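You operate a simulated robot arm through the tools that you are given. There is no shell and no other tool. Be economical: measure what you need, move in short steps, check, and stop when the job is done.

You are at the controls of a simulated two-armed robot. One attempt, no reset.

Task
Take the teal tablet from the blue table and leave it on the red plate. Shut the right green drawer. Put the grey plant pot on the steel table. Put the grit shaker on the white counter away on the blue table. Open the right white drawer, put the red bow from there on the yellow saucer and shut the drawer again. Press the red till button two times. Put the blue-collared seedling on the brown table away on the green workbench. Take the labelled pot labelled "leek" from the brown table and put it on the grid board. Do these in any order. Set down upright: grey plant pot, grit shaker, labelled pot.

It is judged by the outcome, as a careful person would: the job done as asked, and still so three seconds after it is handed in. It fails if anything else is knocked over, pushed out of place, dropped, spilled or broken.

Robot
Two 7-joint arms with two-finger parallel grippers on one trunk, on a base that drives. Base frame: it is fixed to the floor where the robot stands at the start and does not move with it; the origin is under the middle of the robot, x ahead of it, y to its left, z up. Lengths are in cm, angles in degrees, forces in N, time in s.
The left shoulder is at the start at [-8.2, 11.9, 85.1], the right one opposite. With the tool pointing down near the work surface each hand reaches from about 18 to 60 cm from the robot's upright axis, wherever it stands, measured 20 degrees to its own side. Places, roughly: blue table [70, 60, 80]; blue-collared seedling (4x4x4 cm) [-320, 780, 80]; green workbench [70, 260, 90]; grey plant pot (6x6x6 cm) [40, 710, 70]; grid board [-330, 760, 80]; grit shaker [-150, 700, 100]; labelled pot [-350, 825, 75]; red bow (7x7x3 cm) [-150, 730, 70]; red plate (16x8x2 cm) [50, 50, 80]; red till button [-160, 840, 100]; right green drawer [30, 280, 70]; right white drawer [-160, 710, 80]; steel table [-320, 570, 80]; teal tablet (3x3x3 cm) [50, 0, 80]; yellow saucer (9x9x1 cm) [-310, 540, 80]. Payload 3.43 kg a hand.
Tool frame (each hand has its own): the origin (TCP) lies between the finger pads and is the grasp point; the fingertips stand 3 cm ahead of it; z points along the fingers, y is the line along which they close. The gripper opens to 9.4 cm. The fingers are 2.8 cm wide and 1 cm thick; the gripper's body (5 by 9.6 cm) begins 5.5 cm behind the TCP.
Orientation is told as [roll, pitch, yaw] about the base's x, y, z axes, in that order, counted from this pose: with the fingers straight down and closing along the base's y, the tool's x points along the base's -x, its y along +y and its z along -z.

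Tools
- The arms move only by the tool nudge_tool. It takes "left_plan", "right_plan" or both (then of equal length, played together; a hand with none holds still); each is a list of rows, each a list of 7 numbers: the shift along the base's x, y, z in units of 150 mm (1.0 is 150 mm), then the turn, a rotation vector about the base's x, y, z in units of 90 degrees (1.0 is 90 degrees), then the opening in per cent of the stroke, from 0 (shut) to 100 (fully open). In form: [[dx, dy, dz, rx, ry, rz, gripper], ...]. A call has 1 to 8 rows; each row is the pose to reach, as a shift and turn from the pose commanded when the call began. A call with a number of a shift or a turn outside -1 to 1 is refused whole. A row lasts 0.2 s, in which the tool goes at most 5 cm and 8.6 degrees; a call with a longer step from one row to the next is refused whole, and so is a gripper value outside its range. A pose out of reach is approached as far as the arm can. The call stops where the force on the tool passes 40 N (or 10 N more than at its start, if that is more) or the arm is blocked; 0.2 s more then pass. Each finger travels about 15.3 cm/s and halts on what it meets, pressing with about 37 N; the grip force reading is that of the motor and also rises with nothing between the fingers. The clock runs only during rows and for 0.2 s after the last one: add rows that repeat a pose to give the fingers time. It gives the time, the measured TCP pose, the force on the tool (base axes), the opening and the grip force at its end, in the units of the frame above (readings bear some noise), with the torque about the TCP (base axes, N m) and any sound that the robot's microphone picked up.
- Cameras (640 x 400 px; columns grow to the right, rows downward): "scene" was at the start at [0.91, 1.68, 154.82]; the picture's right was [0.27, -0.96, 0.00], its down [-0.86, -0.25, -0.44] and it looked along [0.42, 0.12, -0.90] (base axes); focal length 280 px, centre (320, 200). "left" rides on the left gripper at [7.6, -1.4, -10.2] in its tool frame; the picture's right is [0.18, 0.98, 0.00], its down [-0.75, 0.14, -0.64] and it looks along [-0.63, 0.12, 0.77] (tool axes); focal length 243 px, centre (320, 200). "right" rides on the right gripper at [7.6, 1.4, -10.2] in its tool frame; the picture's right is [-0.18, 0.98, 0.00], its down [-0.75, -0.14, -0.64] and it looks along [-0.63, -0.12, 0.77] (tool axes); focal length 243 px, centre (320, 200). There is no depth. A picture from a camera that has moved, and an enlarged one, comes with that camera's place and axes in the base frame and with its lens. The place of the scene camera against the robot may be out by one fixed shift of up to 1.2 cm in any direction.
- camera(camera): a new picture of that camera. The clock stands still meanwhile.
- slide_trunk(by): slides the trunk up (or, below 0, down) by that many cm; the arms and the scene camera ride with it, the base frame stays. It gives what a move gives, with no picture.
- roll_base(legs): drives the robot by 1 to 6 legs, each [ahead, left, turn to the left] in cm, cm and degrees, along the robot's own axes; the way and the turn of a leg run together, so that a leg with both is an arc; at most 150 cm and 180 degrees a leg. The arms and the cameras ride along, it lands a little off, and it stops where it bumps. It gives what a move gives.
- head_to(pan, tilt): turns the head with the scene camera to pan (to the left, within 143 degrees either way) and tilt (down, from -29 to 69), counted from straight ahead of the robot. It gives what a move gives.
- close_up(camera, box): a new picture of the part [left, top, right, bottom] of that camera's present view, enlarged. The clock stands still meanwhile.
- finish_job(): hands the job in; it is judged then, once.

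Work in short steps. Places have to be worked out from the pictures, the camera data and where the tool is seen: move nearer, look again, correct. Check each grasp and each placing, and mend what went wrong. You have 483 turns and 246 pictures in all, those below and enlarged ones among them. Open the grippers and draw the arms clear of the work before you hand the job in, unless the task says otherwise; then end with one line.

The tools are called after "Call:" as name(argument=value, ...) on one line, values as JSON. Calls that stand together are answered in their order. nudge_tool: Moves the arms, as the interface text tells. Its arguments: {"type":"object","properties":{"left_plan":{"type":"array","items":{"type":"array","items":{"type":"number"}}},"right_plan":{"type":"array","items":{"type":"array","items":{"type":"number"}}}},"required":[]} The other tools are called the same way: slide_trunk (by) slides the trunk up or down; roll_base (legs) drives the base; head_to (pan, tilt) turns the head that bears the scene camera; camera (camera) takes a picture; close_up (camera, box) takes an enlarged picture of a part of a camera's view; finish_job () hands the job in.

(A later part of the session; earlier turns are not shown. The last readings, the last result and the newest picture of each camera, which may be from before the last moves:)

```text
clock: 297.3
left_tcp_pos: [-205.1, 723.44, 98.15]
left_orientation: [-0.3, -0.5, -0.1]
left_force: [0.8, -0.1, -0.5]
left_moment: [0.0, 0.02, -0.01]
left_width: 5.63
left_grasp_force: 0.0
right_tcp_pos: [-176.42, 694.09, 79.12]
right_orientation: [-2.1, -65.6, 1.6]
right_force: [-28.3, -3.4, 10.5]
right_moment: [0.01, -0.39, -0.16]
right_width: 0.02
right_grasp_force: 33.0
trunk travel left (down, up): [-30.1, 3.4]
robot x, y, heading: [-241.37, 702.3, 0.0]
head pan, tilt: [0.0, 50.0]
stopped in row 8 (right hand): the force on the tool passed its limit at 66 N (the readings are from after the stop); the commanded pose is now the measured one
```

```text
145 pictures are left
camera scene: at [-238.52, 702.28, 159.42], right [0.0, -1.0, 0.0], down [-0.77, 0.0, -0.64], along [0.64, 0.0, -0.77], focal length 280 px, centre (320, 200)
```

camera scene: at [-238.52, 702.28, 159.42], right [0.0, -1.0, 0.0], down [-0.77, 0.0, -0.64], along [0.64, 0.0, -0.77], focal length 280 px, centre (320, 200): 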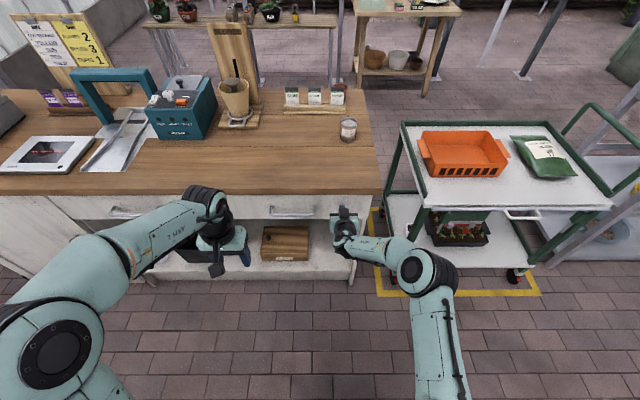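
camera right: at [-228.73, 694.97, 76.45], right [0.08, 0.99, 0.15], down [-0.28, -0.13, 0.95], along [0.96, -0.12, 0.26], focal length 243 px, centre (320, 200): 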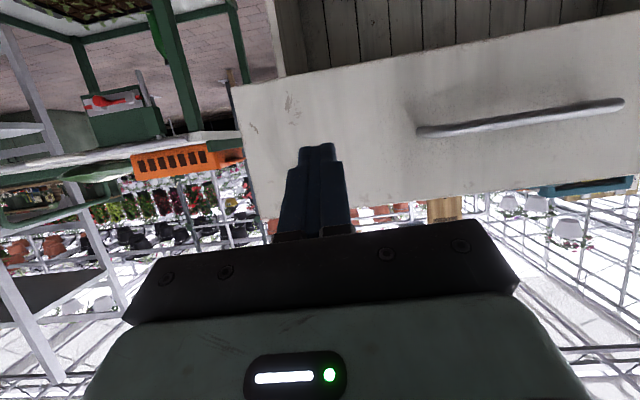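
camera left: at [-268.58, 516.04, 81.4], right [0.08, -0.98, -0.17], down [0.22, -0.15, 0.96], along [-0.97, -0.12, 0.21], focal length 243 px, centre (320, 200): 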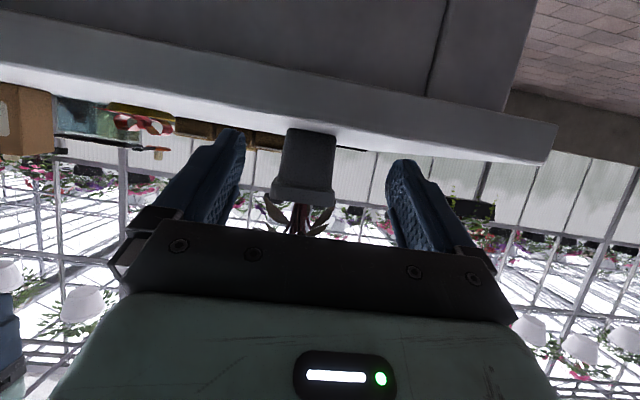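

The drawer is shut against its stop. Next the grit shaker, close by at about [-153, 692]. I withdraw the hand, turn it down and rise.

Call:
nudge_tool(right_plan=[[-0.3, 0, 0, 0, 0, 0, 0], [-0.6, 0, 0, 0, 0, 0, 0], [-0.9, 0, 0, 0, 0, 0, 0], [-1.0, 0, 0.25, 0, 0, 0, 0], [-1.0, 0, 0.55, 0, 0, 0, 0], [-1.0, 0, 0.85, 0, 0, 0, 0], [-1.0, 0, 1.0, 0, 0, 0, 0]])

Call:
nudge_tool(right_plan=[[-0.05, 0, 0.1, 0, 0.09, 0, 30], [-0.1, 0, 0.2, 0, 0.18, 0, 60], [-0.15, 0, 0.3, 0, 0.27, 0, 80], [-0.2, 0, 0.4, 0, 0.36, 0, 85], [-0.25, 0, 0.5, 0, 0.45, 0, 85], [-0.3, 0, 0.6, 0, 0.54, 0, 85], [-0.35, 0, 0.7, 0, 0.63, 0, 85], [-0.4, 0, 0.8, 0, 0.72, 0, 85]])

Call:
close_up(camera="scene", box=[300, 90, 400, 170])

Call:
camera(camera="right")

```text
clock: 298.9
left_tcp_pos: [-204.99, 723.5, 98.13]
left_orientation: [-0.3, -0.5, -0.1]
left_force: [-0.5, 0.6, -0.7]
left_moment: [-0.03, -0.01, 0.0]
left_width: 5.64
left_grasp_force: 0.0
right_tcp_pos: [-191.29, 694.08, 94.04]
right_orientation: [-2.2, -65.6, 1.7]
right_force: [-0.2, -0.5, 0.5]
right_moment: [0.0, -0.01, -0.02]
right_width: 0.0
right_grasp_force: 33.2
trunk travel left (down, up): [-30.1, 3.4]
robot x, y, heading: [-240.83, 702.31, -0.3]
head pan, tilt: [0.0, 50.0]
```

```text
clock: 300.7
left_tcp_pos: [-205.01, 723.35, 98.06]
left_orientation: [-0.4, -0.5, -0.1]
left_force: [-0.1, 0.0, -0.2]
left_moment: [0.02, 0.0, -0.04]
left_width: 5.63
left_grasp_force: 0.1
right_tcp_pos: [-197.21, 694.17, 105.9]
right_orientation: [-0.6, -0.6, 0.7]
right_force: [-0.1, -0.6, -0.6]
right_moment: [-0.03, 0.01, -0.01]
right_width: 8.0
right_grasp_force: 0.0
trunk travel left (down, up): [-30.1, 3.4]
robot x, y, heading: [-241.01, 702.16, -0.5]
head pan, tilt: [0.0, 50.0]
```

```text
5.00 times, centred on (350, 130) of scene
camera zoom: at [-238.35, 702.32, 159.42], right [0.0, -1.0, 0.0], down [-0.77, 0.0, -0.64], along [0.64, 0.0, -0.77], focal length 1400 px, centre (170, 550)
```

zoom: 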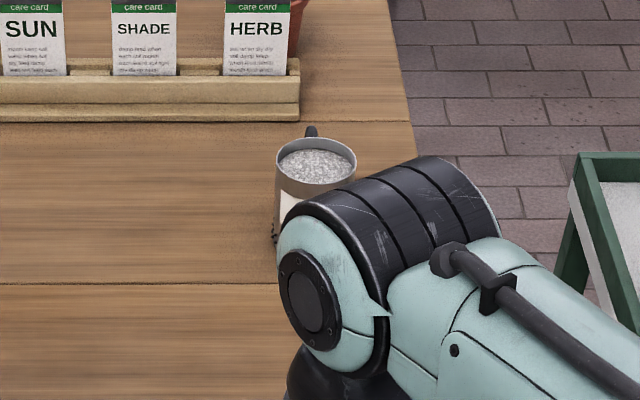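

```text
143 pictures are left
camera right: at [-204.89, 695.49, 116.16], right [0.17, 0.99, -0.01], down [0.75, -0.12, 0.65], along [0.64, -0.12, -0.76], focal length 243 px, centre (320, 200)
```

right: 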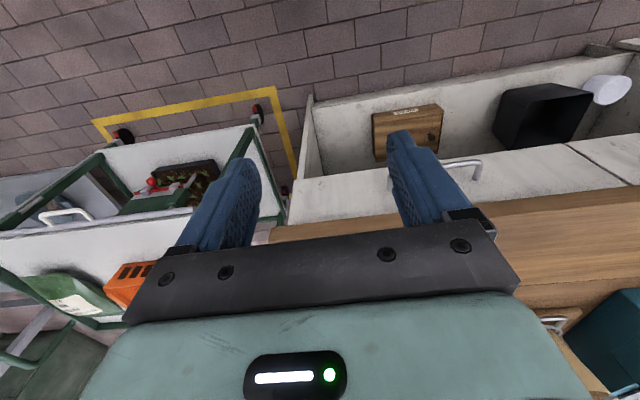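

The shaker is an open cup of grit at about [-147.5, 691], ~6 cm wide, handle on its far side. I raise the hands and roll closer.

Call:
nudge_tool(left_plan=[[0, 0, 0.3, 0, 0, 0, 60], [0, 0, 0.6, 0, 0, 0, 60]], right_plan=[[0, 0, 0.2, 0, 0, 0, 85], [0, 0, 0.4, 0, 0, 0, 85]])

Call:
roll_base(legs=[[34, 0, 0]])

Call:
camera(camera="right")

Call:
camera(camera="scene")

```text
clock: 301.3
left_tcp_pos: [-205.08, 723.16, 107.27]
left_orientation: [-0.3, -0.6, -0.1]
left_force: [0.0, 0.5, 0.3]
left_moment: [0.0, 0.02, 0.01]
left_width: 5.66
left_grasp_force: 0.0
right_tcp_pos: [-197.42, 694.24, 112.09]
right_orientation: [-0.6, -0.7, 0.8]
right_force: [0.7, 0.1, 1.2]
right_moment: [0.0, 0.02, 0.0]
right_width: 7.98
right_grasp_force: 0.0
trunk travel left (down, up): [-30.1, 3.4]
robot x, y, heading: [-240.86, 702.57, -0.3]
head pan, tilt: [0.0, 50.0]
```

```text
clock: 303.5
left_tcp_pos: [-171.13, 723.07, 107.25]
left_orientation: [-0.3, -0.5, -0.1]
left_force: [0.4, 0.3, 0.3]
left_moment: [0.02, 0.05, 0.03]
left_width: 5.65
left_grasp_force: 0.0
right_tcp_pos: [-163.55, 694.05, 111.96]
right_orientation: [-0.6, -0.7, 0.6]
right_force: [0.4, -1.1, 0.1]
right_moment: [-0.01, 0.0, 0.01]
right_width: 8.0
right_grasp_force: 0.1
trunk travel left (down, up): [-30.1, 3.4]
robot x, y, heading: [-207.21, 702.41, -0.2]
head pan, tilt: [0.0, 50.0]
```

```text
142 pictures are left
camera right: at [-171.25, 695.38, 122.11], right [0.17, 0.98, -0.01], down [0.75, -0.13, 0.65], along [0.64, -0.12, -0.76], focal length 243 px, centre (320, 200)
```

right: 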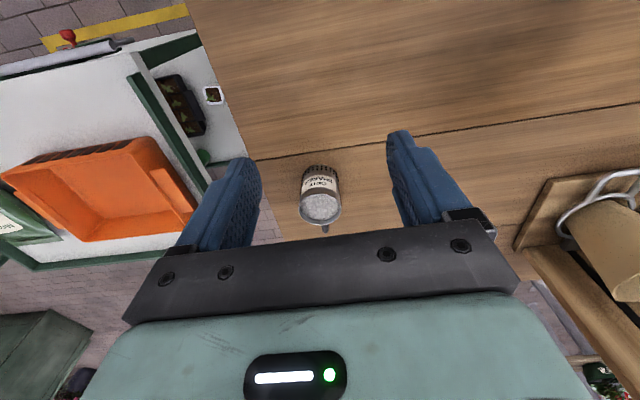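

```text
141 pictures are left
camera scene: at [-204.63, 702.18, 159.41], right [0.0, -1.0, 0.0], down [-0.77, 0.0, -0.64], along [0.64, 0.0, -0.77], focal length 280 px, centre (320, 200)
```

scene: 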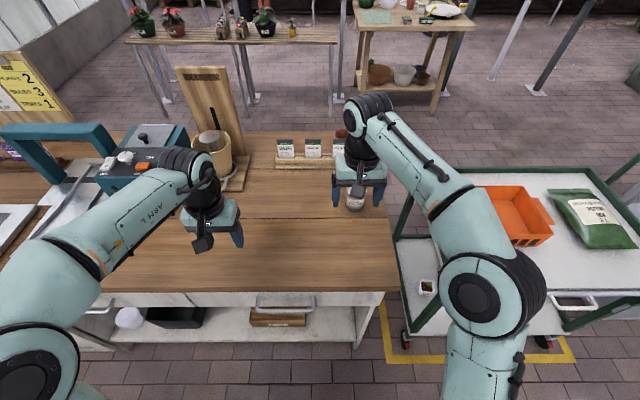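

Shaker top centre [-149.9, 691.5, 98.4], base z≈90. I move above it.

Call:
nudge_tool(right_plan=[[0.25, -0.05, 0, 0, 0, 0, 85], [0.5, -0.1, 0, 0, 0, 0, 85], [0.75, -0.17, -0.1, 0, 0, 0, 85], [0.9, -0.17, -0.3, 0, 0, 0, 85], [0.9, -0.17, -0.5, 0, 0, 0, 85]])

Call:
camera(camera="right")

```text
clock: 304.7
left_tcp_pos: [-171.18, 722.99, 107.24]
left_orientation: [-0.3, -0.6, -0.1]
left_force: [-0.1, 0.5, -0.2]
left_moment: [-0.02, 0.02, 0.01]
left_width: 5.64
left_grasp_force: 0.0
right_tcp_pos: [-154.29, 690.59, 105.45]
right_orientation: [-0.6, -0.8, 0.7]
right_force: [-0.4, -0.1, -0.1]
right_moment: [0.02, 0.03, 0.01]
right_width: 7.98
right_grasp_force: 0.0
right hand out of reach, approached as far as the arm can: row 2, 3, 4, 5
trunk travel left (down, up): [-30.1, 3.4]
robot x, y, heading: [-207.45, 701.71, -0.5]
head pan, tilt: [0.0, 50.0]
```

```text
140 pictures are left
camera right: at [-161.89, 691.93, 115.54], right [0.17, 0.98, -0.01], down [0.75, -0.13, 0.65], along [0.64, -0.12, -0.76], focal length 243 px, centre (320, 200)
```

right: 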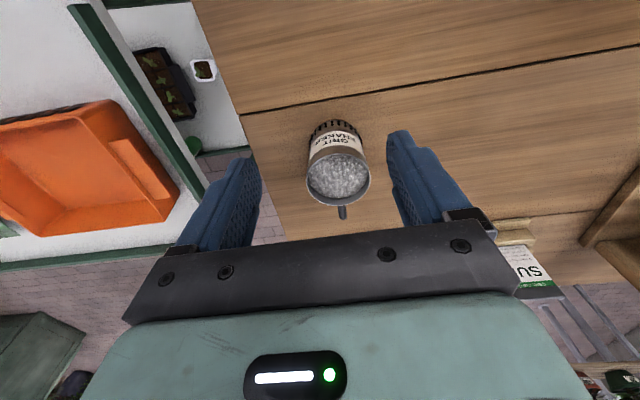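

I roll 4.5 ahead to gain reach, then descend around the cup.

Call:
roll_base(legs=[[4.5, 0, 0]])

Call:
nudge_tool(right_plan=[[0, 0.03, 0, 0, 0, 0, 90], [0, 0.05, 0, 0, 0, 0, 90]])

Call:
camera(camera="right")

```text
clock: 305.6
left_tcp_pos: [-166.82, 723.17, 107.28]
left_orientation: [-0.4, -0.6, -0.2]
left_force: [0.3, -0.5, 0.1]
left_moment: [-0.01, -0.03, 0.0]
left_width: 5.64
left_grasp_force: 0.1
right_tcp_pos: [-149.92, 690.55, 105.34]
right_orientation: [-0.6, -0.8, 0.8]
right_force: [0.2, -0.2, 0.1]
right_moment: [-0.01, 0.01, 0.0]
right_width: 8.0
right_grasp_force: 0.2
trunk travel left (down, up): [-30.1, 3.4]
robot x, y, heading: [-202.67, 702.17, -0.1]
head pan, tilt: [0.0, 50.0]
```

```text
clock: 306.2
left_tcp_pos: [-166.79, 723.07, 107.21]
left_orientation: [-0.2, -0.4, -0.2]
left_force: [0.3, -0.5, 0.1]
left_moment: [0.02, 0.0, -0.01]
left_width: 5.63
left_grasp_force: 0.1
right_tcp_pos: [-149.92, 691.34, 105.41]
right_orientation: [-0.6, -0.7, 0.7]
right_force: [0.1, 0.2, 0.1]
right_moment: [0.01, -0.04, 0.0]
right_width: 8.48
right_grasp_force: 0.1
trunk travel left (down, up): [-30.1, 3.4]
robot x, y, heading: [-202.3, 702.34, -0.1]
head pan, tilt: [0.0, 50.0]
```

```text
139 pictures are left
camera right: at [-157.46, 692.72, 115.54], right [0.17, 0.98, -0.01], down [0.75, -0.13, 0.65], along [0.64, -0.12, -0.76], focal length 243 px, centre (320, 200)
```

right: 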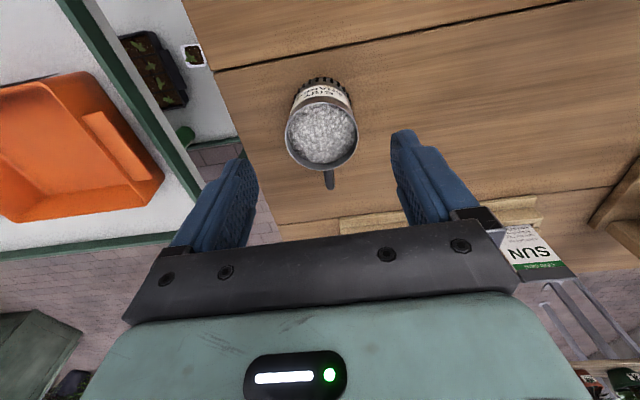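

Centred. I descend to TCP z≈94.6.

Call:
nudge_tool(right_plan=[[0.02, 0, -0.2, 0, 0, 0, 90], [0.03, 0, -0.4, 0, 0, 0, 90], [0.03, 0, -0.6, 0, 0, 0, 90], [0.03, 0, -0.71, 0, 0, 0, 90]])

Call:
camera(camera="right")

```text
clock: 307.2
left_tcp_pos: [-166.83, 723.06, 107.21]
left_orientation: [-0.3, -0.5, -0.2]
left_force: [-0.3, 0.2, 0.0]
left_moment: [0.0, -0.01, 0.02]
left_width: 5.62
left_grasp_force: 0.0
right_tcp_pos: [-147.02, 691.47, 95.23]
right_orientation: [-0.6, -0.9, 0.7]
right_force: [0.1, 0.4, 0.4]
right_moment: [-0.03, -0.01, 0.02]
right_width: 8.46
right_grasp_force: 0.1
right hand out of reach, approached as far as the arm can: row 1, 2, 3, 4
trunk travel left (down, up): [-30.1, 3.4]
robot x, y, heading: [-202.63, 702.09, -0.2]
head pan, tilt: [0.0, 50.0]
```

```text
138 pictures are left
camera right: at [-154.62, 692.8, 105.41], right [0.17, 0.98, -0.01], down [0.75, -0.13, 0.65], along [0.64, -0.12, -0.76], focal length 243 px, centre (320, 200)
```

right: 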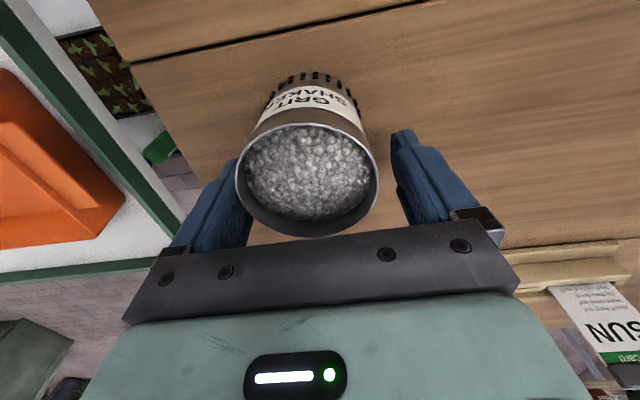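

In y it is centred, but x overshot to -147; I shift back 2.6 cm and check before closing.

Call:
nudge_tool(right_plan=[[-0.08, 0, 0, 0, 0, 0, 90], [-0.17, 0, -0.03, 0, 0, 0, 90], [-0.17, 0, -0.03, 0, 0, 0, 90]])

Call:
camera(camera="right")

```text
clock: 308.0
left_tcp_pos: [-166.75, 723.06, 107.23]
left_orientation: [-0.3, -0.6, -0.2]
left_force: [0.3, 0.5, -0.3]
left_moment: [-0.01, -0.03, -0.02]
left_width: 5.63
left_grasp_force: 0.1
right_tcp_pos: [-147.06, 691.72, 95.39]
right_orientation: [-0.5, -0.6, 0.7]
right_force: [0.2, 0.2, 0.1]
right_moment: [-0.01, -0.01, -0.01]
right_width: 8.43
right_grasp_force: 0.0
right hand out of reach, approached as far as the arm can: row 1, 2, 3
trunk travel left (down, up): [-30.1, 3.4]
robot x, y, heading: [-203.03, 702.37, -0.3]
head pan, tilt: [0.0, 50.0]
```

```text
137 pictures are left
camera right: at [-154.7, 693.16, 105.54], right [0.17, 0.98, -0.01], down [0.75, -0.13, 0.65], along [0.64, -0.12, -0.76], focal length 243 px, centre (320, 200)
```

right: 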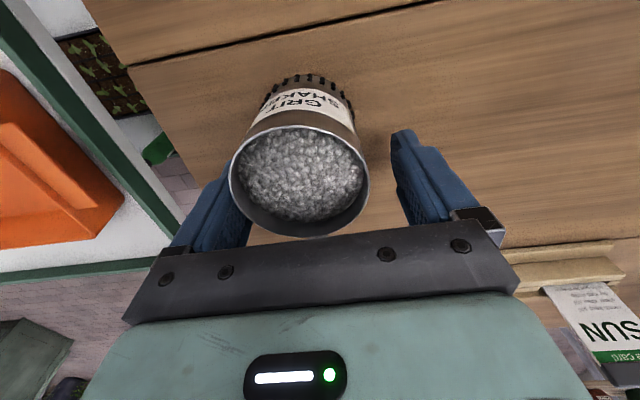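

The commanded pose still lay beyond reach; I shift another 2 cm back and slightly right.

Call:
nudge_tool(right_plan=[[-0.07, -0.02, 0, 0, 0, 0, 90], [-0.13, -0.03, 0, 0, 0, 0, 90], [-0.13, -0.03, 0, 0, 0, 0, 90]])

Call:
camera(camera="right")

```text
clock: 308.8
left_tcp_pos: [-166.87, 723.09, 107.17]
left_orientation: [-0.3, -0.4, -0.2]
left_force: [0.7, -0.5, 0.0]
left_moment: [-0.04, -0.03, -0.04]
left_width: 5.64
left_grasp_force: 0.0
right_tcp_pos: [-147.04, 691.57, 95.6]
right_orientation: [-0.6, -0.7, 0.6]
right_force: [-0.7, 0.2, -0.1]
right_moment: [-0.02, 0.02, 0.04]
right_width: 8.47
right_grasp_force: 0.1
right hand out of reach, approached as far as the arm can: row 1, 2, 3
trunk travel left (down, up): [-30.1, 3.4]
robot x, y, heading: [-203.07, 702.14, -0.4]
head pan, tilt: [0.0, 50.0]
```

```text
136 pictures are left
camera right: at [-154.73, 693.01, 105.76], right [0.17, 0.98, -0.01], down [0.75, -0.13, 0.65], along [0.64, -0.12, -0.76], focal length 243 px, centre (320, 200)
```

right: 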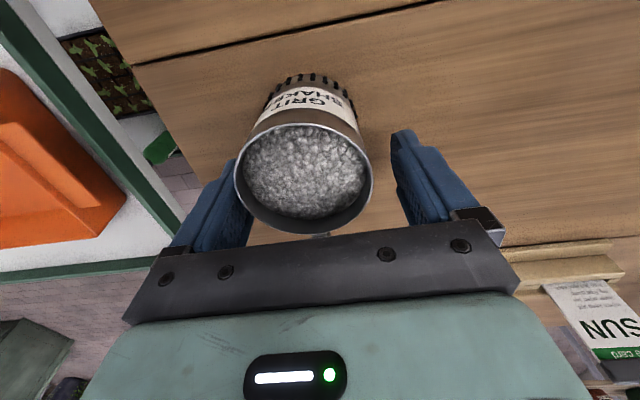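

I ask for another step back to see whether the arm frees itself.

Call:
nudge_tool(right_plan=[[-0.05, 0, 0.03, 0, 0, 0, 90], [-0.1, 0, 0.05, 0, 0, 0, 90], [-0.15, 0, 0.05, 0, 0, 0, 90]])

```text
clock: 309.6
left_tcp_pos: [-166.81, 723.07, 107.21]
left_orientation: [-0.3, -0.5, -0.1]
left_force: [-0.5, 0.7, -0.6]
left_moment: [0.0, -0.01, 0.0]
left_width: 5.64
left_grasp_force: 0.1
right_tcp_pos: [-147.38, 691.78, 96.79]
right_orientation: [-0.7, -0.6, 0.6]
right_force: [-0.4, -0.1, -1.0]
right_moment: [0.0, -0.01, 0.0]
right_width: 8.47
right_grasp_force: 0.1
right hand out of reach, approached as far as the arm can: row 1, 2, 3
trunk travel left (down, up): [-30.1, 3.4]
robot x, y, heading: [-202.93, 702.45, -0.0]
head pan, tilt: [0.0, 50.0]
```

The arm's solution is stuck near a limit. I raise clear above the cup, then re-approach with the trunk lower and base nearer.

Call:
nudge_tool(right_plan=[[0.05, 0, 0.2, 0, 0, 0, 90], [0.1, 0, 0.4, 0, 0, 0, 90], [0.1, 0, 0.6, 0, 0, 0, 90], [0, 0, 0.8, 0, 0, 0, 90], [-0.1, 0, 0.8, 0, 0, 0, 90], [-0.2, 0, 0.8, 0, 0, 0, 90], [-0.3, 0, 0.8, 0, 0, 0, 90]])

Call:
camera(camera="right")

```text
clock: 311.2
left_tcp_pos: [-166.76, 722.89, 107.23]
left_orientation: [-0.3, -0.5, -0.2]
left_force: [0.4, 1.0, 0.2]
left_moment: [0.0, -0.01, -0.02]
left_width: 5.63
left_grasp_force: 0.1
right_tcp_pos: [-152.07, 691.74, 108.82]
right_orientation: [-0.6, -0.7, 0.7]
right_force: [-0.2, -0.1, 0.4]
right_moment: [0.02, -0.02, -0.02]
right_width: 8.47
right_grasp_force: 0.1
right hand out of reach, approached as far as the arm can: row 1, 2, 3, 4, 5, 6
trunk travel left (down, up): [-30.1, 3.4]
robot x, y, heading: [-202.93, 702.13, -0.1]
head pan, tilt: [0.0, 50.0]
```

```text
135 pictures are left
camera right: at [-159.65, 693.08, 118.88], right [0.17, 0.98, -0.01], down [0.75, -0.13, 0.65], along [0.64, -0.12, -0.76], focal length 243 px, centre (320, 200)
```

right: 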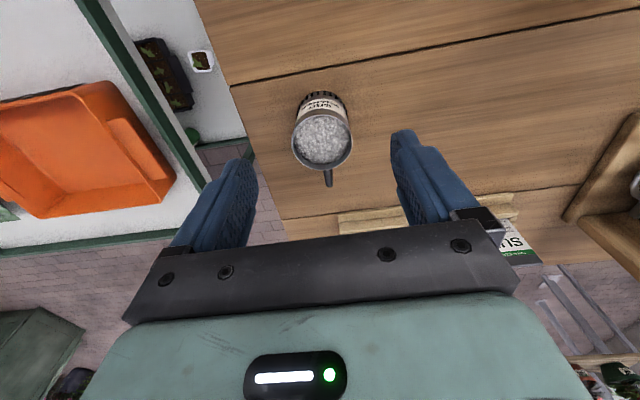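

Now the command matches the pose ([-152.1, 691.7, 108.8]). I redo the descent: +2.5 in x, down to 94.6.

Call:
nudge_tool(right_plan=[[0.05, -0.01, -0.25, 0, 0, 0, 90], [0.167, -0.03, -0.45, 0, 0, 0, 90], [0.167, -0.03, -0.65, 0, 0, 0, 90], [0.167, -0.03, -0.8, 0, 0, 0, 90], [0.167, -0.03, -0.94, 0, 0, 0, 90]])

Call:
camera(camera="right")

```text
clock: 312.4
left_tcp_pos: [-166.77, 723.16, 107.21]
left_orientation: [-0.3, -0.5, -0.2]
left_force: [0.5, 0.0, -0.7]
left_moment: [-0.01, 0.05, -0.03]
left_width: 5.67
left_grasp_force: 0.0
right_tcp_pos: [-149.55, 691.44, 94.56]
right_orientation: [-0.5, -0.9, 0.6]
right_force: [-0.4, 0.2, 0.5]
right_moment: [0.02, -0.02, 0.0]
right_width: 8.47
right_grasp_force: 0.1
trunk travel left (down, up): [-30.1, 3.4]
robot x, y, heading: [-203.02, 702.09, -0.2]
head pan, tilt: [0.0, 50.0]
```

```text
134 pictures are left
camera right: at [-157.13, 692.76, 104.65], right [0.17, 0.98, -0.01], down [0.75, -0.13, 0.65], along [0.64, -0.12, -0.76], focal length 243 px, centre (320, 200)
```

right: 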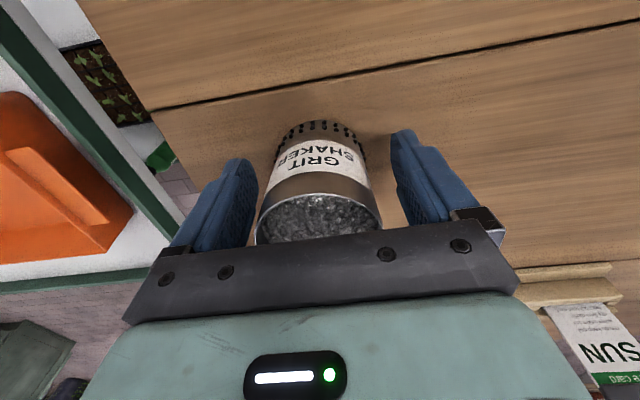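

The cup is now properly between the fingers. I close.

Call:
nudge_tool(right_plan=[[0, 0, 0, 0, 0, 0, 70], [0, 0, 0, 0, 0, 0, 50], [0, 0, 0, 0, 0, 0, 40], [0, 0, 0, 0, 0, 0, 40]])

Call:
camera(camera="right")

```text
clock: 313.4
left_tcp_pos: [-166.79, 722.99, 107.3]
left_orientation: [-0.3, -0.5, -0.1]
left_force: [0.5, 0.1, 0.0]
left_moment: [0.04, 0.0, -0.03]
left_width: 5.65
left_grasp_force: 0.1
right_tcp_pos: [-149.44, 691.36, 94.53]
right_orientation: [-0.6, -0.8, 0.7]
right_force: [0.0, 0.0, -0.1]
right_moment: [0.0, 0.04, -0.03]
right_width: 6.34
right_grasp_force: 36.8
trunk travel left (down, up): [-30.1, 3.4]
robot x, y, heading: [-202.88, 702.15, -0.2]
head pan, tilt: [0.0, 50.0]
```

```text
133 pictures are left
camera right: at [-157.14, 692.78, 104.69], right [0.17, 0.98, -0.01], down [0.75, -0.13, 0.65], along [0.64, -0.12, -0.76], focal length 243 px, centre (320, 200)
```

right: 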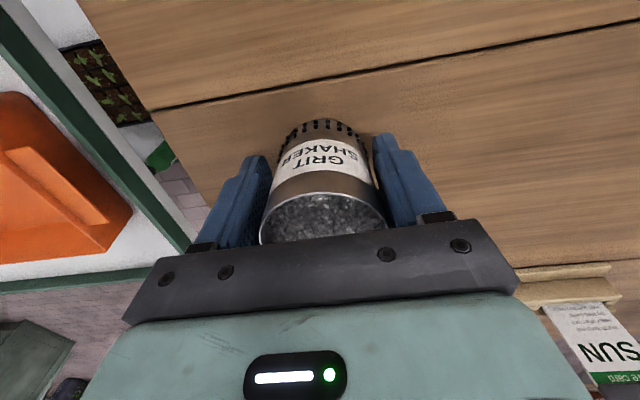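

Gripped (6.3 cm). I lift gently, draw back, and roll away.

Call:
nudge_tool(right_plan=[[0, 0, 0.1, 0, 0, 0, 40], [0, 0, 0.25, 0, 0, 0, 40], [-0.05, 0, 0.4, 0, 0, 0, 40], [-0.2, 0, 0.55, 0, 0, 0, 40], [-0.35, 0, 0.7, 0, 0, 0, 40], [-0.5, 0, 0.8, 0, 0, 0, 40], [-0.65, 0, 0.85, 0, 0, 0, 40], [-0.8, 0, 0.85, 0, 0, 0, 40]])

Call:
camera(camera="right")

Call:
roll_base(legs=[[-38, 0, 0]])

```text
clock: 315.2
left_tcp_pos: [-166.91, 723.07, 107.14]
left_orientation: [-0.4, -0.5, -0.2]
left_force: [0.4, -0.3, -0.1]
left_moment: [0.02, 0.01, 0.01]
left_width: 5.64
left_grasp_force: 0.1
right_tcp_pos: [-161.62, 691.14, 107.38]
right_orientation: [-0.6, -0.8, 0.6]
right_force: [0.7, -0.2, -2.6]
right_moment: [-0.03, 0.01, 0.0]
right_width: 6.32
right_grasp_force: 37.5
trunk travel left (down, up): [-30.1, 3.4]
robot x, y, heading: [-202.8, 702.23, -0.4]
head pan, tilt: [0.0, 50.0]
```

```text
132 pictures are left
camera right: at [-169.17, 692.62, 117.42], right [0.17, 0.98, -0.01], down [0.75, -0.13, 0.65], along [0.64, -0.12, -0.76], focal length 243 px, centre (320, 200)
```

right: 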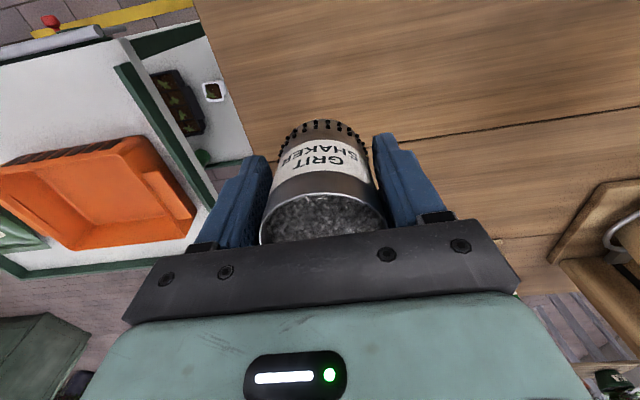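

```text
clock: 317.6
left_tcp_pos: [-205.63, 723.2, 107.26]
left_orientation: [-0.3, -0.5, -0.1]
left_force: [-0.4, -0.4, 0.4]
left_moment: [-0.01, 0.02, 0.02]
left_width: 5.63
left_grasp_force: 0.0
right_tcp_pos: [-200.27, 691.44, 107.28]
right_orientation: [-0.6, -0.8, 0.6]
right_force: [-0.1, 0.8, -3.0]
right_moment: [0.02, 0.0, -0.03]
right_width: 6.35
right_grasp_force: 36.7
trunk travel left (down, up): [-30.1, 3.4]
robot x, y, heading: [-241.81, 702.42, -0.4]
head pan, tilt: [0.0, 50.0]
```

Shaker is held upright. I strafe north along the counter, then look west around the brown table's end.

Call:
roll_base(legs=[[0, 150, 0.3], [0, 63, 0]])

Call:
head_to(pan=-140, tilt=35)

Call:
camera(camera="scene")

```text
clock: 336.6
left_tcp_pos: [-202.99, 936.14, 107.17]
left_orientation: [-0.4, -0.5, -0.8]
left_force: [-0.7, 0.1, 0.0]
left_moment: [0.03, -0.02, 0.0]
left_width: 5.66
left_grasp_force: 0.1
right_tcp_pos: [-197.97, 904.45, 107.29]
right_orientation: [-0.6, -0.8, 0.0]
right_force: [0.7, -0.4, -1.3]
right_moment: [0.01, 0.03, -0.01]
right_width: 6.3
right_grasp_force: 37.0
trunk travel left (down, up): [-30.1, 3.4]
robot x, y, heading: [-239.22, 915.49, -0.9]
head pan, tilt: [0.0, 50.0]
```

```text
clock: 338.8
left_tcp_pos: [-202.89, 936.18, 107.26]
left_orientation: [-0.3, -0.4, -0.8]
left_force: [-0.7, -0.7, -0.4]
left_moment: [0.0, 0.02, 0.0]
left_width: 5.64
left_grasp_force: 0.0
right_tcp_pos: [-197.94, 904.43, 107.23]
right_orientation: [-0.5, -0.7, 0.0]
right_force: [0.2, 0.6, -1.6]
right_moment: [0.01, 0.05, 0.02]
right_width: 6.32
right_grasp_force: 37.3
trunk travel left (down, up): [-30.1, 3.4]
robot x, y, heading: [-238.84, 915.91, -0.7]
head pan, tilt: [-140.0, 35.0]
```

```text
131 pictures are left
camera scene: at [-251.13, 910.2, 161.6], right [-0.63, 0.77, 0.0], down [0.44, 0.36, -0.82], along [-0.63, -0.52, -0.57], focal length 280 px, centre (320, 200)
```

scene: 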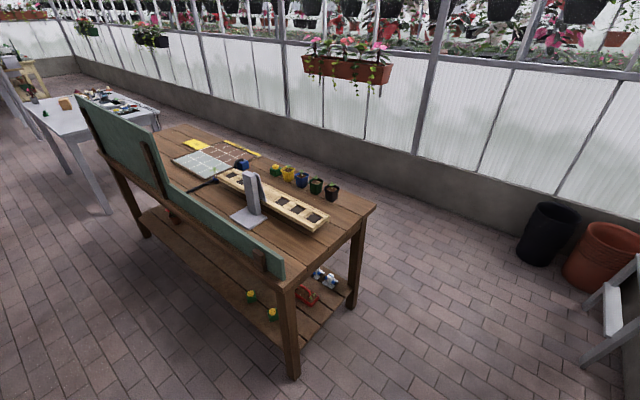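

Clear view of the brown table. I zoom in.

Call:
close_up(camera="scene", box=[160, 110, 380, 250])

```text
2.86 times, centred on (270, 180) of scene
camera zoom: at [-251.13, 910.2, 161.6], right [-0.63, 0.77, 0.0], down [0.44, 0.36, -0.82], along [-0.63, -0.52, -0.57], focal length 800 px, centre (463, 257)
```

zoom: 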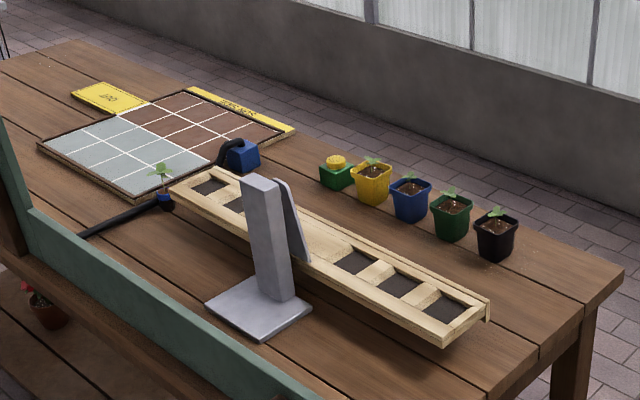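

I can see the four labelled pots near the west edge, the grid board, and the blue-collared seedling at about [-317, 780]. I drive round to the west side.

Call:
roll_base(legs=[[-150, 0, 0.8], [-18, 0, 0], [0, -90, 0]])

Call:
head_to(pan=0, tilt=45)

Call:
camera(camera="scene")

```text
clock: 355.3
left_tcp_pos: [-373.71, 847.57, 107.15]
left_orientation: [-0.3, -0.5, -0.8]
left_force: [0.1, 0.3, 0.3]
left_moment: [0.02, 0.01, -0.05]
left_width: 5.66
left_grasp_force: 0.1
right_tcp_pos: [-368.75, 815.72, 107.21]
right_orientation: [-0.6, -0.8, 0.0]
right_force: [0.7, 0.5, -2.6]
right_moment: [0.01, 0.02, 0.0]
right_width: 6.28
right_grasp_force: 36.8
trunk travel left (down, up): [-30.1, 3.4]
robot x, y, heading: [-409.64, 827.1, -1.3]
head pan, tilt: [-140.0, 35.0]
```

```text
clock: 357.5
left_tcp_pos: [-373.71, 847.67, 107.25]
left_orientation: [-0.3, -0.5, -0.8]
left_force: [0.6, -0.4, 0.0]
left_moment: [-0.01, 0.02, 0.0]
left_width: 5.6
left_grasp_force: 0.2
right_tcp_pos: [-368.69, 815.79, 107.25]
right_orientation: [-0.6, -0.8, 0.0]
right_force: [-0.5, -0.2, -2.1]
right_moment: [0.03, 0.05, -0.01]
right_width: 6.3
right_grasp_force: 36.9
trunk travel left (down, up): [-30.1, 3.4]
robot x, y, heading: [-410.03, 827.11, -1.2]
head pan, tilt: [0.0, 45.0]
```

```text
129 pictures are left
camera scene: at [-406.87, 827.09, 160.11], right [-0.02, -1.0, 0.0], down [-0.71, 0.01, -0.71], along [0.71, -0.01, -0.71], focal length 280 px, centre (320, 200)
```

scene: 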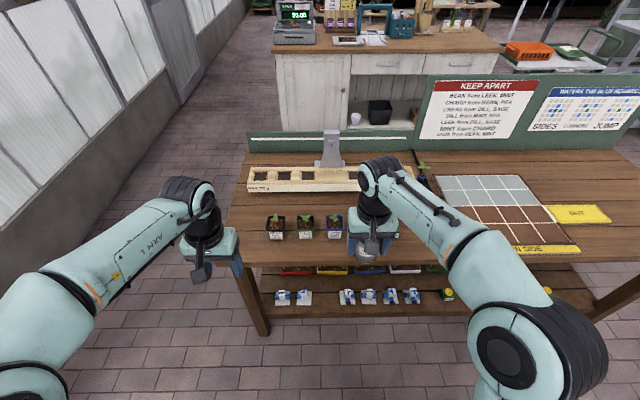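

Labels face us. I zoom in to read them.

Call:
close_up(camera="scene", box=[250, 200, 370, 275])

Call:
close_up(camera="scene", box=[380, 70, 640, 260])

```text
5.33 times, centred on (310, 238) of scene
camera zoom: at [-406.87, 827.09, 160.11], right [-0.02, -1.0, 0.0], down [-0.71, 0.01, -0.71], along [0.71, -0.01, -0.71], focal length 1494 px, centre (373, 0)
```

zoom: 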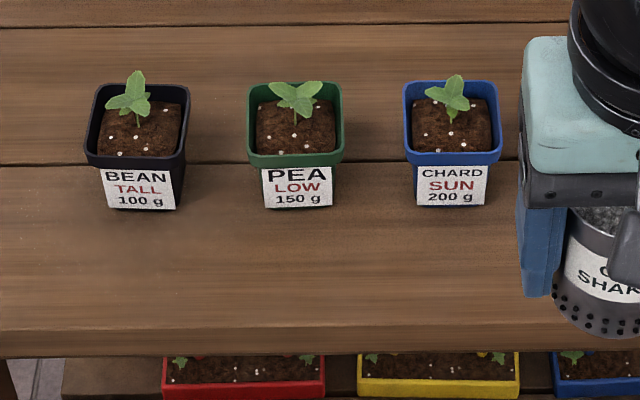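

```text
2.11 times, centred on (510, 165) of scene
camera zoom: at [-406.87, 827.09, 160.11], right [-0.02, -1.0, 0.0], down [-0.71, 0.01, -0.71], along [0.71, -0.01, -0.71], focal length 590 px, centre (-80, 274)
```

zoom: 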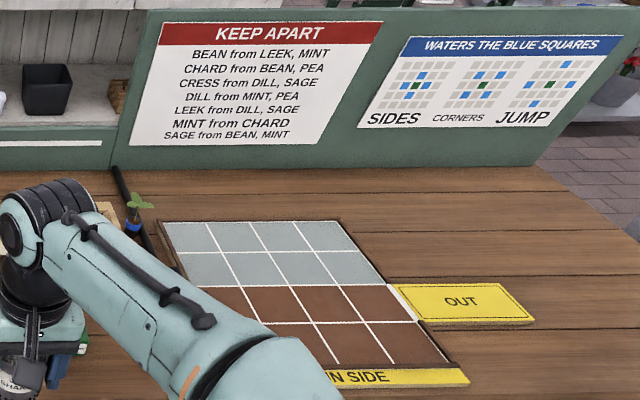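

Bean, pea and chard are read; leek should be the yellow pot hidden behind the hand. I strafe right to y≈790 and move the right hand outward.

Call:
roll_base(legs=[[0, -38, 1.2]])

Call:
nudge_tool(right_plan=[[0, -0.25, 0, 0, 0, 0, 40], [0, -0.5, 0, 0, 0, 0, 40], [0, -0.75, 0, 0, 0, 0, 40], [0, -1.0, 0, 0, 0, 0, 40]])

Call:
camera(camera="scene")

Call:
camera(camera="left")

```text
clock: 361.4
left_tcp_pos: [-374.34, 810.02, 107.24]
left_orientation: [-0.4, -0.5, 0.3]
left_force: [0.4, 0.6, 0.6]
left_moment: [-0.01, 0.01, -0.03]
left_width: 5.64
left_grasp_force: 0.1
right_tcp_pos: [-368.63, 778.24, 107.21]
right_orientation: [-0.7, -0.8, 1.2]
right_force: [0.0, -0.1, -2.2]
right_moment: [-0.01, 0.01, -0.01]
right_width: 6.27
right_grasp_force: 36.8
trunk travel left (down, up): [-30.1, 3.4]
robot x, y, heading: [-410.1, 788.55, 0.2]
head pan, tilt: [0.0, 45.0]
```

```text
clock: 362.4
left_tcp_pos: [-374.25, 809.93, 107.2]
left_orientation: [-0.3, -0.5, 0.5]
left_force: [-0.8, -0.3, -0.2]
left_moment: [0.02, -0.02, -0.01]
left_width: 5.63
left_grasp_force: 0.0
right_tcp_pos: [-368.67, 763.24, 107.35]
right_orientation: [-0.6, -0.6, 1.3]
right_force: [0.8, 0.1, -2.3]
right_moment: [0.03, 0.03, -0.03]
right_width: 6.28
right_grasp_force: 37.5
trunk travel left (down, up): [-30.1, 3.4]
robot x, y, heading: [-410.48, 789.05, 0.3]
head pan, tilt: [0.0, 45.0]
```

```text
126 pictures are left
camera scene: at [-407.06, 788.69, 160.11], right [0.01, -1.0, 0.0], down [-0.71, 0.0, -0.71], along [0.71, 0.0, -0.71], focal length 280 px, centre (320, 200)
```

scene: 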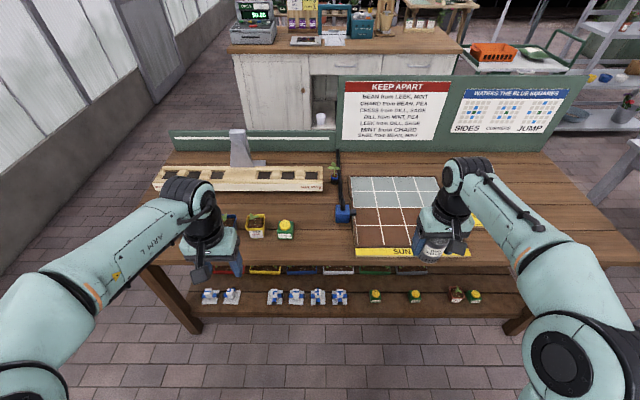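

```text
125 pictures are left
camera left: at [-382.0, 808.52, 117.63], right [-0.19, 0.98, -0.01], down [0.75, 0.15, 0.65], along [0.64, 0.12, -0.76], focal length 243 px, centre (320, 200)
```

left: 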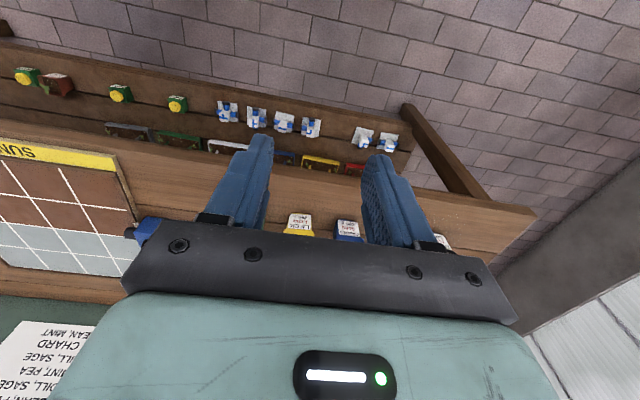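

Call:
close_up(camera="left", box=[260, 190, 400, 260])

Call:
close_up(camera="scene", box=[210, 190, 350, 270])

```text
4.57 times, centred on (330, 225) of left
camera zoom: at [-382.0, 808.52, 117.63], right [-0.19, 0.98, -0.01], down [0.75, 0.15, 0.65], along [0.64, 0.12, -0.76], focal length 1109 px, centre (274, 86)
```

zoom: 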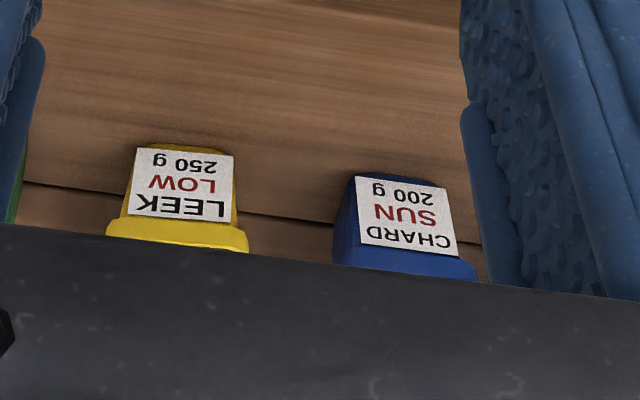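

```text
4.57 times, centred on (280, 230) of scene
camera zoom: at [-407.06, 788.69, 160.11], right [0.01, -1.0, 0.0], down [-0.71, 0.0, -0.71], along [0.71, 0.0, -0.71], focal length 1280 px, centre (503, 63)
```

zoom: 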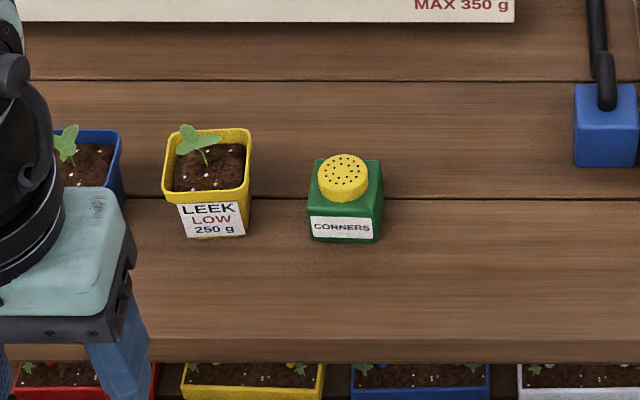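

The yellow pot is LEEK (about [-343, 811]); neighbours are 10 cm either side. I roll 22 cm ahead.

Call:
roll_base(legs=[[22, 0, 0]])

Call:
camera(camera="left")

Call:
camera(camera="scene")

```text
clock: 364.1
left_tcp_pos: [-352.66, 810.17, 107.16]
left_orientation: [-0.3, -0.4, 0.4]
left_force: [1.5, 0.4, -0.7]
left_moment: [-0.01, 0.01, -0.02]
left_width: 5.62
left_grasp_force: 0.1
right_tcp_pos: [-346.88, 763.3, 107.4]
right_orientation: [-0.6, -0.9, 1.3]
right_force: [0.1, -0.3, -2.1]
right_moment: [0.01, 0.02, -0.02]
right_width: 6.27
right_grasp_force: 36.7
trunk travel left (down, up): [-30.1, 3.4]
robot x, y, heading: [-389.09, 789.12, 0.4]
head pan, tilt: [0.0, 45.0]
```

```text
122 pictures are left
camera left: at [-360.32, 808.73, 117.61], right [-0.19, 0.98, -0.01], down [0.75, 0.15, 0.65], along [0.64, 0.12, -0.76], focal length 243 px, centre (320, 200)
```

left: 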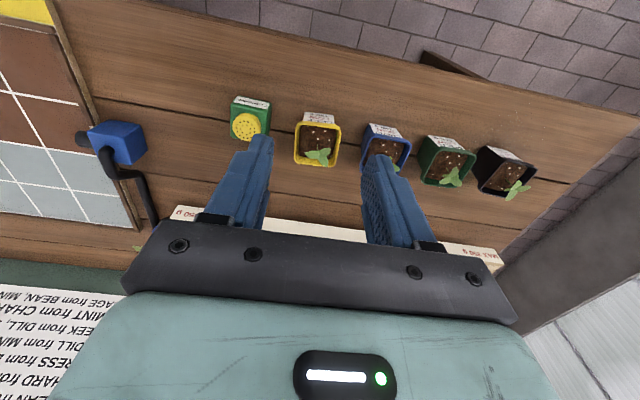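

```text
121 pictures are left
camera scene: at [-385.36, 788.91, 160.1], right [0.01, -1.0, 0.0], down [-0.71, 0.0, -0.71], along [0.71, 0.0, -0.71], focal length 280 px, centre (320, 200)
```

scene: 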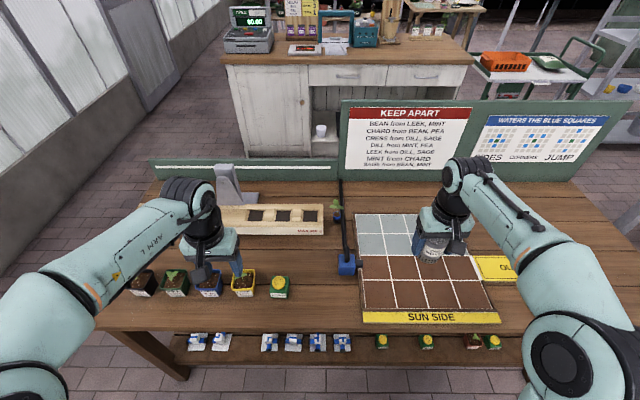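

Leek pot rim centre [-344.5, 811.2, 86.3]. I move above it with fingers open.

Call:
nudge_tool(left_plan=[[0.2, 0.02, -0.2, 0, 0, 0, 75], [0.4, 0.05, -0.4, 0, 0, 0, 90], [0.54, 0.07, -0.6, 0, 0, 0, 90], [0.54, 0.07, -0.8, 0, 0, 0, 90]])

Call:
camera(camera="left")

```text
clock: 365.1
left_tcp_pos: [-344.48, 811.26, 95.17]
left_orientation: [-0.3, -0.5, 0.4]
left_force: [0.7, -0.1, 0.9]
left_moment: [0.01, 0.03, 0.0]
left_width: 8.43
left_grasp_force: 0.0
right_tcp_pos: [-346.95, 763.37, 107.36]
right_orientation: [-0.7, -0.8, 1.2]
right_force: [0.5, -0.3, -1.5]
right_moment: [-0.03, 0.01, -0.01]
right_width: 6.27
right_grasp_force: 37.1
trunk travel left (down, up): [-30.1, 3.4]
robot x, y, heading: [-388.49, 788.83, 0.7]
head pan, tilt: [0.0, 45.0]
```

```text
120 pictures are left
camera left: at [-352.2, 809.82, 105.55], right [-0.19, 0.98, -0.01], down [0.75, 0.15, 0.65], along [0.64, 0.12, -0.76], focal length 243 px, centre (320, 200)
```

left: 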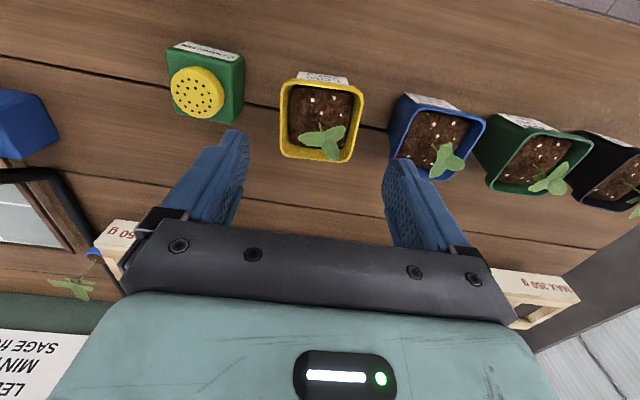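

Gap to the blue pot is about 2.4 cm; with an opening of 8 cm the fingers fit. I descend carefully.

Call:
nudge_tool(left_plan=[[0, 0, -0.15, 0, 0, 0, 84], [0.01, 0, -0.3, 0, 0, 0, 84], [0.01, 0, -0.45, 0, 0, 0, 84], [0.01, 0, -0.6, 0, 0, 0, 84], [0.01, 0, -0.72, 0, 0, 0, 84]])

Call:
camera(camera="left")

```text
clock: 366.3
left_tcp_pos: [-344.49, 811.37, 84.32]
left_orientation: [-0.4, -0.5, 0.3]
left_force: [0.3, 0.1, -0.3]
left_moment: [0.0, -0.02, -0.01]
left_width: 7.9
left_grasp_force: 0.0
right_tcp_pos: [-346.82, 763.39, 107.38]
right_orientation: [-0.6, -0.8, 1.2]
right_force: [0.6, -0.4, -2.5]
right_moment: [-0.02, -0.02, 0.0]
right_width: 6.28
right_grasp_force: 37.2
trunk travel left (down, up): [-30.1, 3.4]
robot x, y, heading: [-388.53, 788.82, 0.5]
head pan, tilt: [0.0, 45.0]
```

```text
119 pictures are left
camera left: at [-352.14, 809.78, 94.71], right [-0.19, 0.98, -0.01], down [0.75, 0.15, 0.65], along [0.64, 0.12, -0.76], focal length 243 px, centre (320, 200)
```

left: 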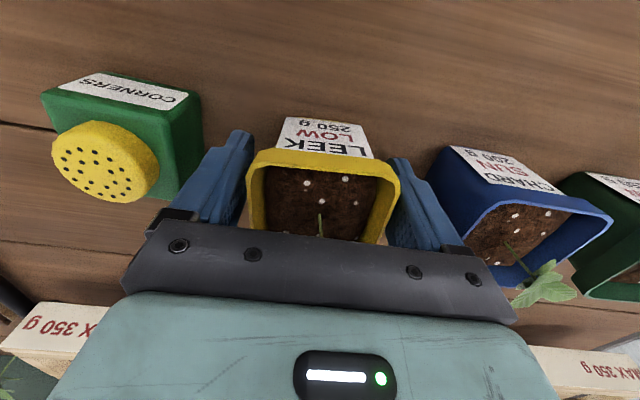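

The pot is between the fingers, neighbours untouched. I close.

Call:
nudge_tool(left_plan=[[0, 0, 0, 0, 0, 0, 65], [0, 0, 0, 0, 0, 0, 45], [0, 0, 0, 0, 0, 0, 40], [0, 0, 0, 0, 0, 0, 40]])

Call:
nudge_tool(left_plan=[[0, 0, 0.1, 0, 0, 0, 40], [0, 0, 0.25, 0, 0, 0, 40], [0, 0, 0.45, 0, 0, 0, 40], [0, 0, 0.65, 0, 0, 0, 40], [0, 0, 0.85, 0, 0, 0, 40]])

Call:
camera(camera="left")

Call:
camera(camera="scene")

```text
clock: 367.3
left_tcp_pos: [-344.4, 811.18, 84.39]
left_orientation: [-0.3, -0.6, 0.4]
left_force: [0.1, -1.2, -0.5]
left_moment: [0.05, -0.05, -0.03]
left_width: 6.68
left_grasp_force: 37.6
right_tcp_pos: [-346.85, 763.28, 107.34]
right_orientation: [-0.6, -0.8, 1.2]
right_force: [-0.8, 0.4, -2.1]
right_moment: [-0.02, 0.04, 0.05]
right_width: 6.28
right_grasp_force: 36.6
trunk travel left (down, up): [-30.1, 3.4]
robot x, y, heading: [-388.6, 788.95, 0.1]
head pan, tilt: [0.0, 45.0]
```

```text
clock: 368.5
left_tcp_pos: [-344.55, 811.14, 97.28]
left_orientation: [-0.3, -0.4, 0.4]
left_force: [0.0, -0.4, -1.9]
left_moment: [-0.01, 0.01, -0.01]
left_width: 6.68
left_grasp_force: 37.1
right_tcp_pos: [-346.84, 763.42, 107.26]
right_orientation: [-0.6, -0.8, 1.2]
right_force: [-0.3, -0.5, -1.7]
right_moment: [0.01, 0.0, 0.0]
right_width: 6.26
right_grasp_force: 36.5
trunk travel left (down, up): [-30.1, 3.4]
robot x, y, heading: [-388.75, 788.72, 0.3]
head pan, tilt: [0.0, 45.0]
```

```text
118 pictures are left
camera left: at [-352.16, 809.72, 107.59], right [-0.19, 0.98, -0.01], down [0.75, 0.15, 0.65], along [0.64, 0.12, -0.76], focal length 243 px, centre (320, 200)
```

left: 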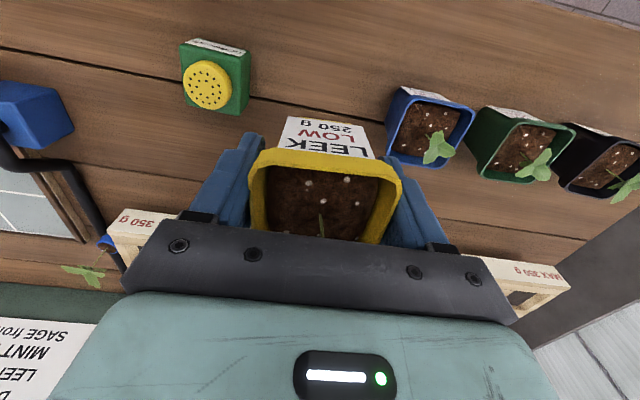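

```text
117 pictures are left
camera scene: at [-385.38, 788.9, 160.11], right [0.01, -1.0, 0.0], down [-0.71, 0.0, -0.71], along [0.71, 0.0, -0.71], focal length 280 px, centre (320, 200)
```

scene: 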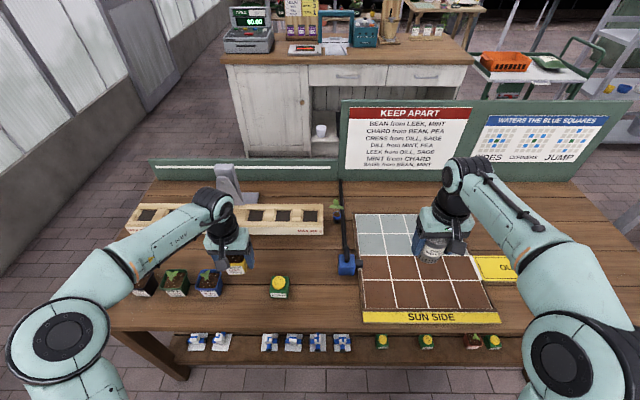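

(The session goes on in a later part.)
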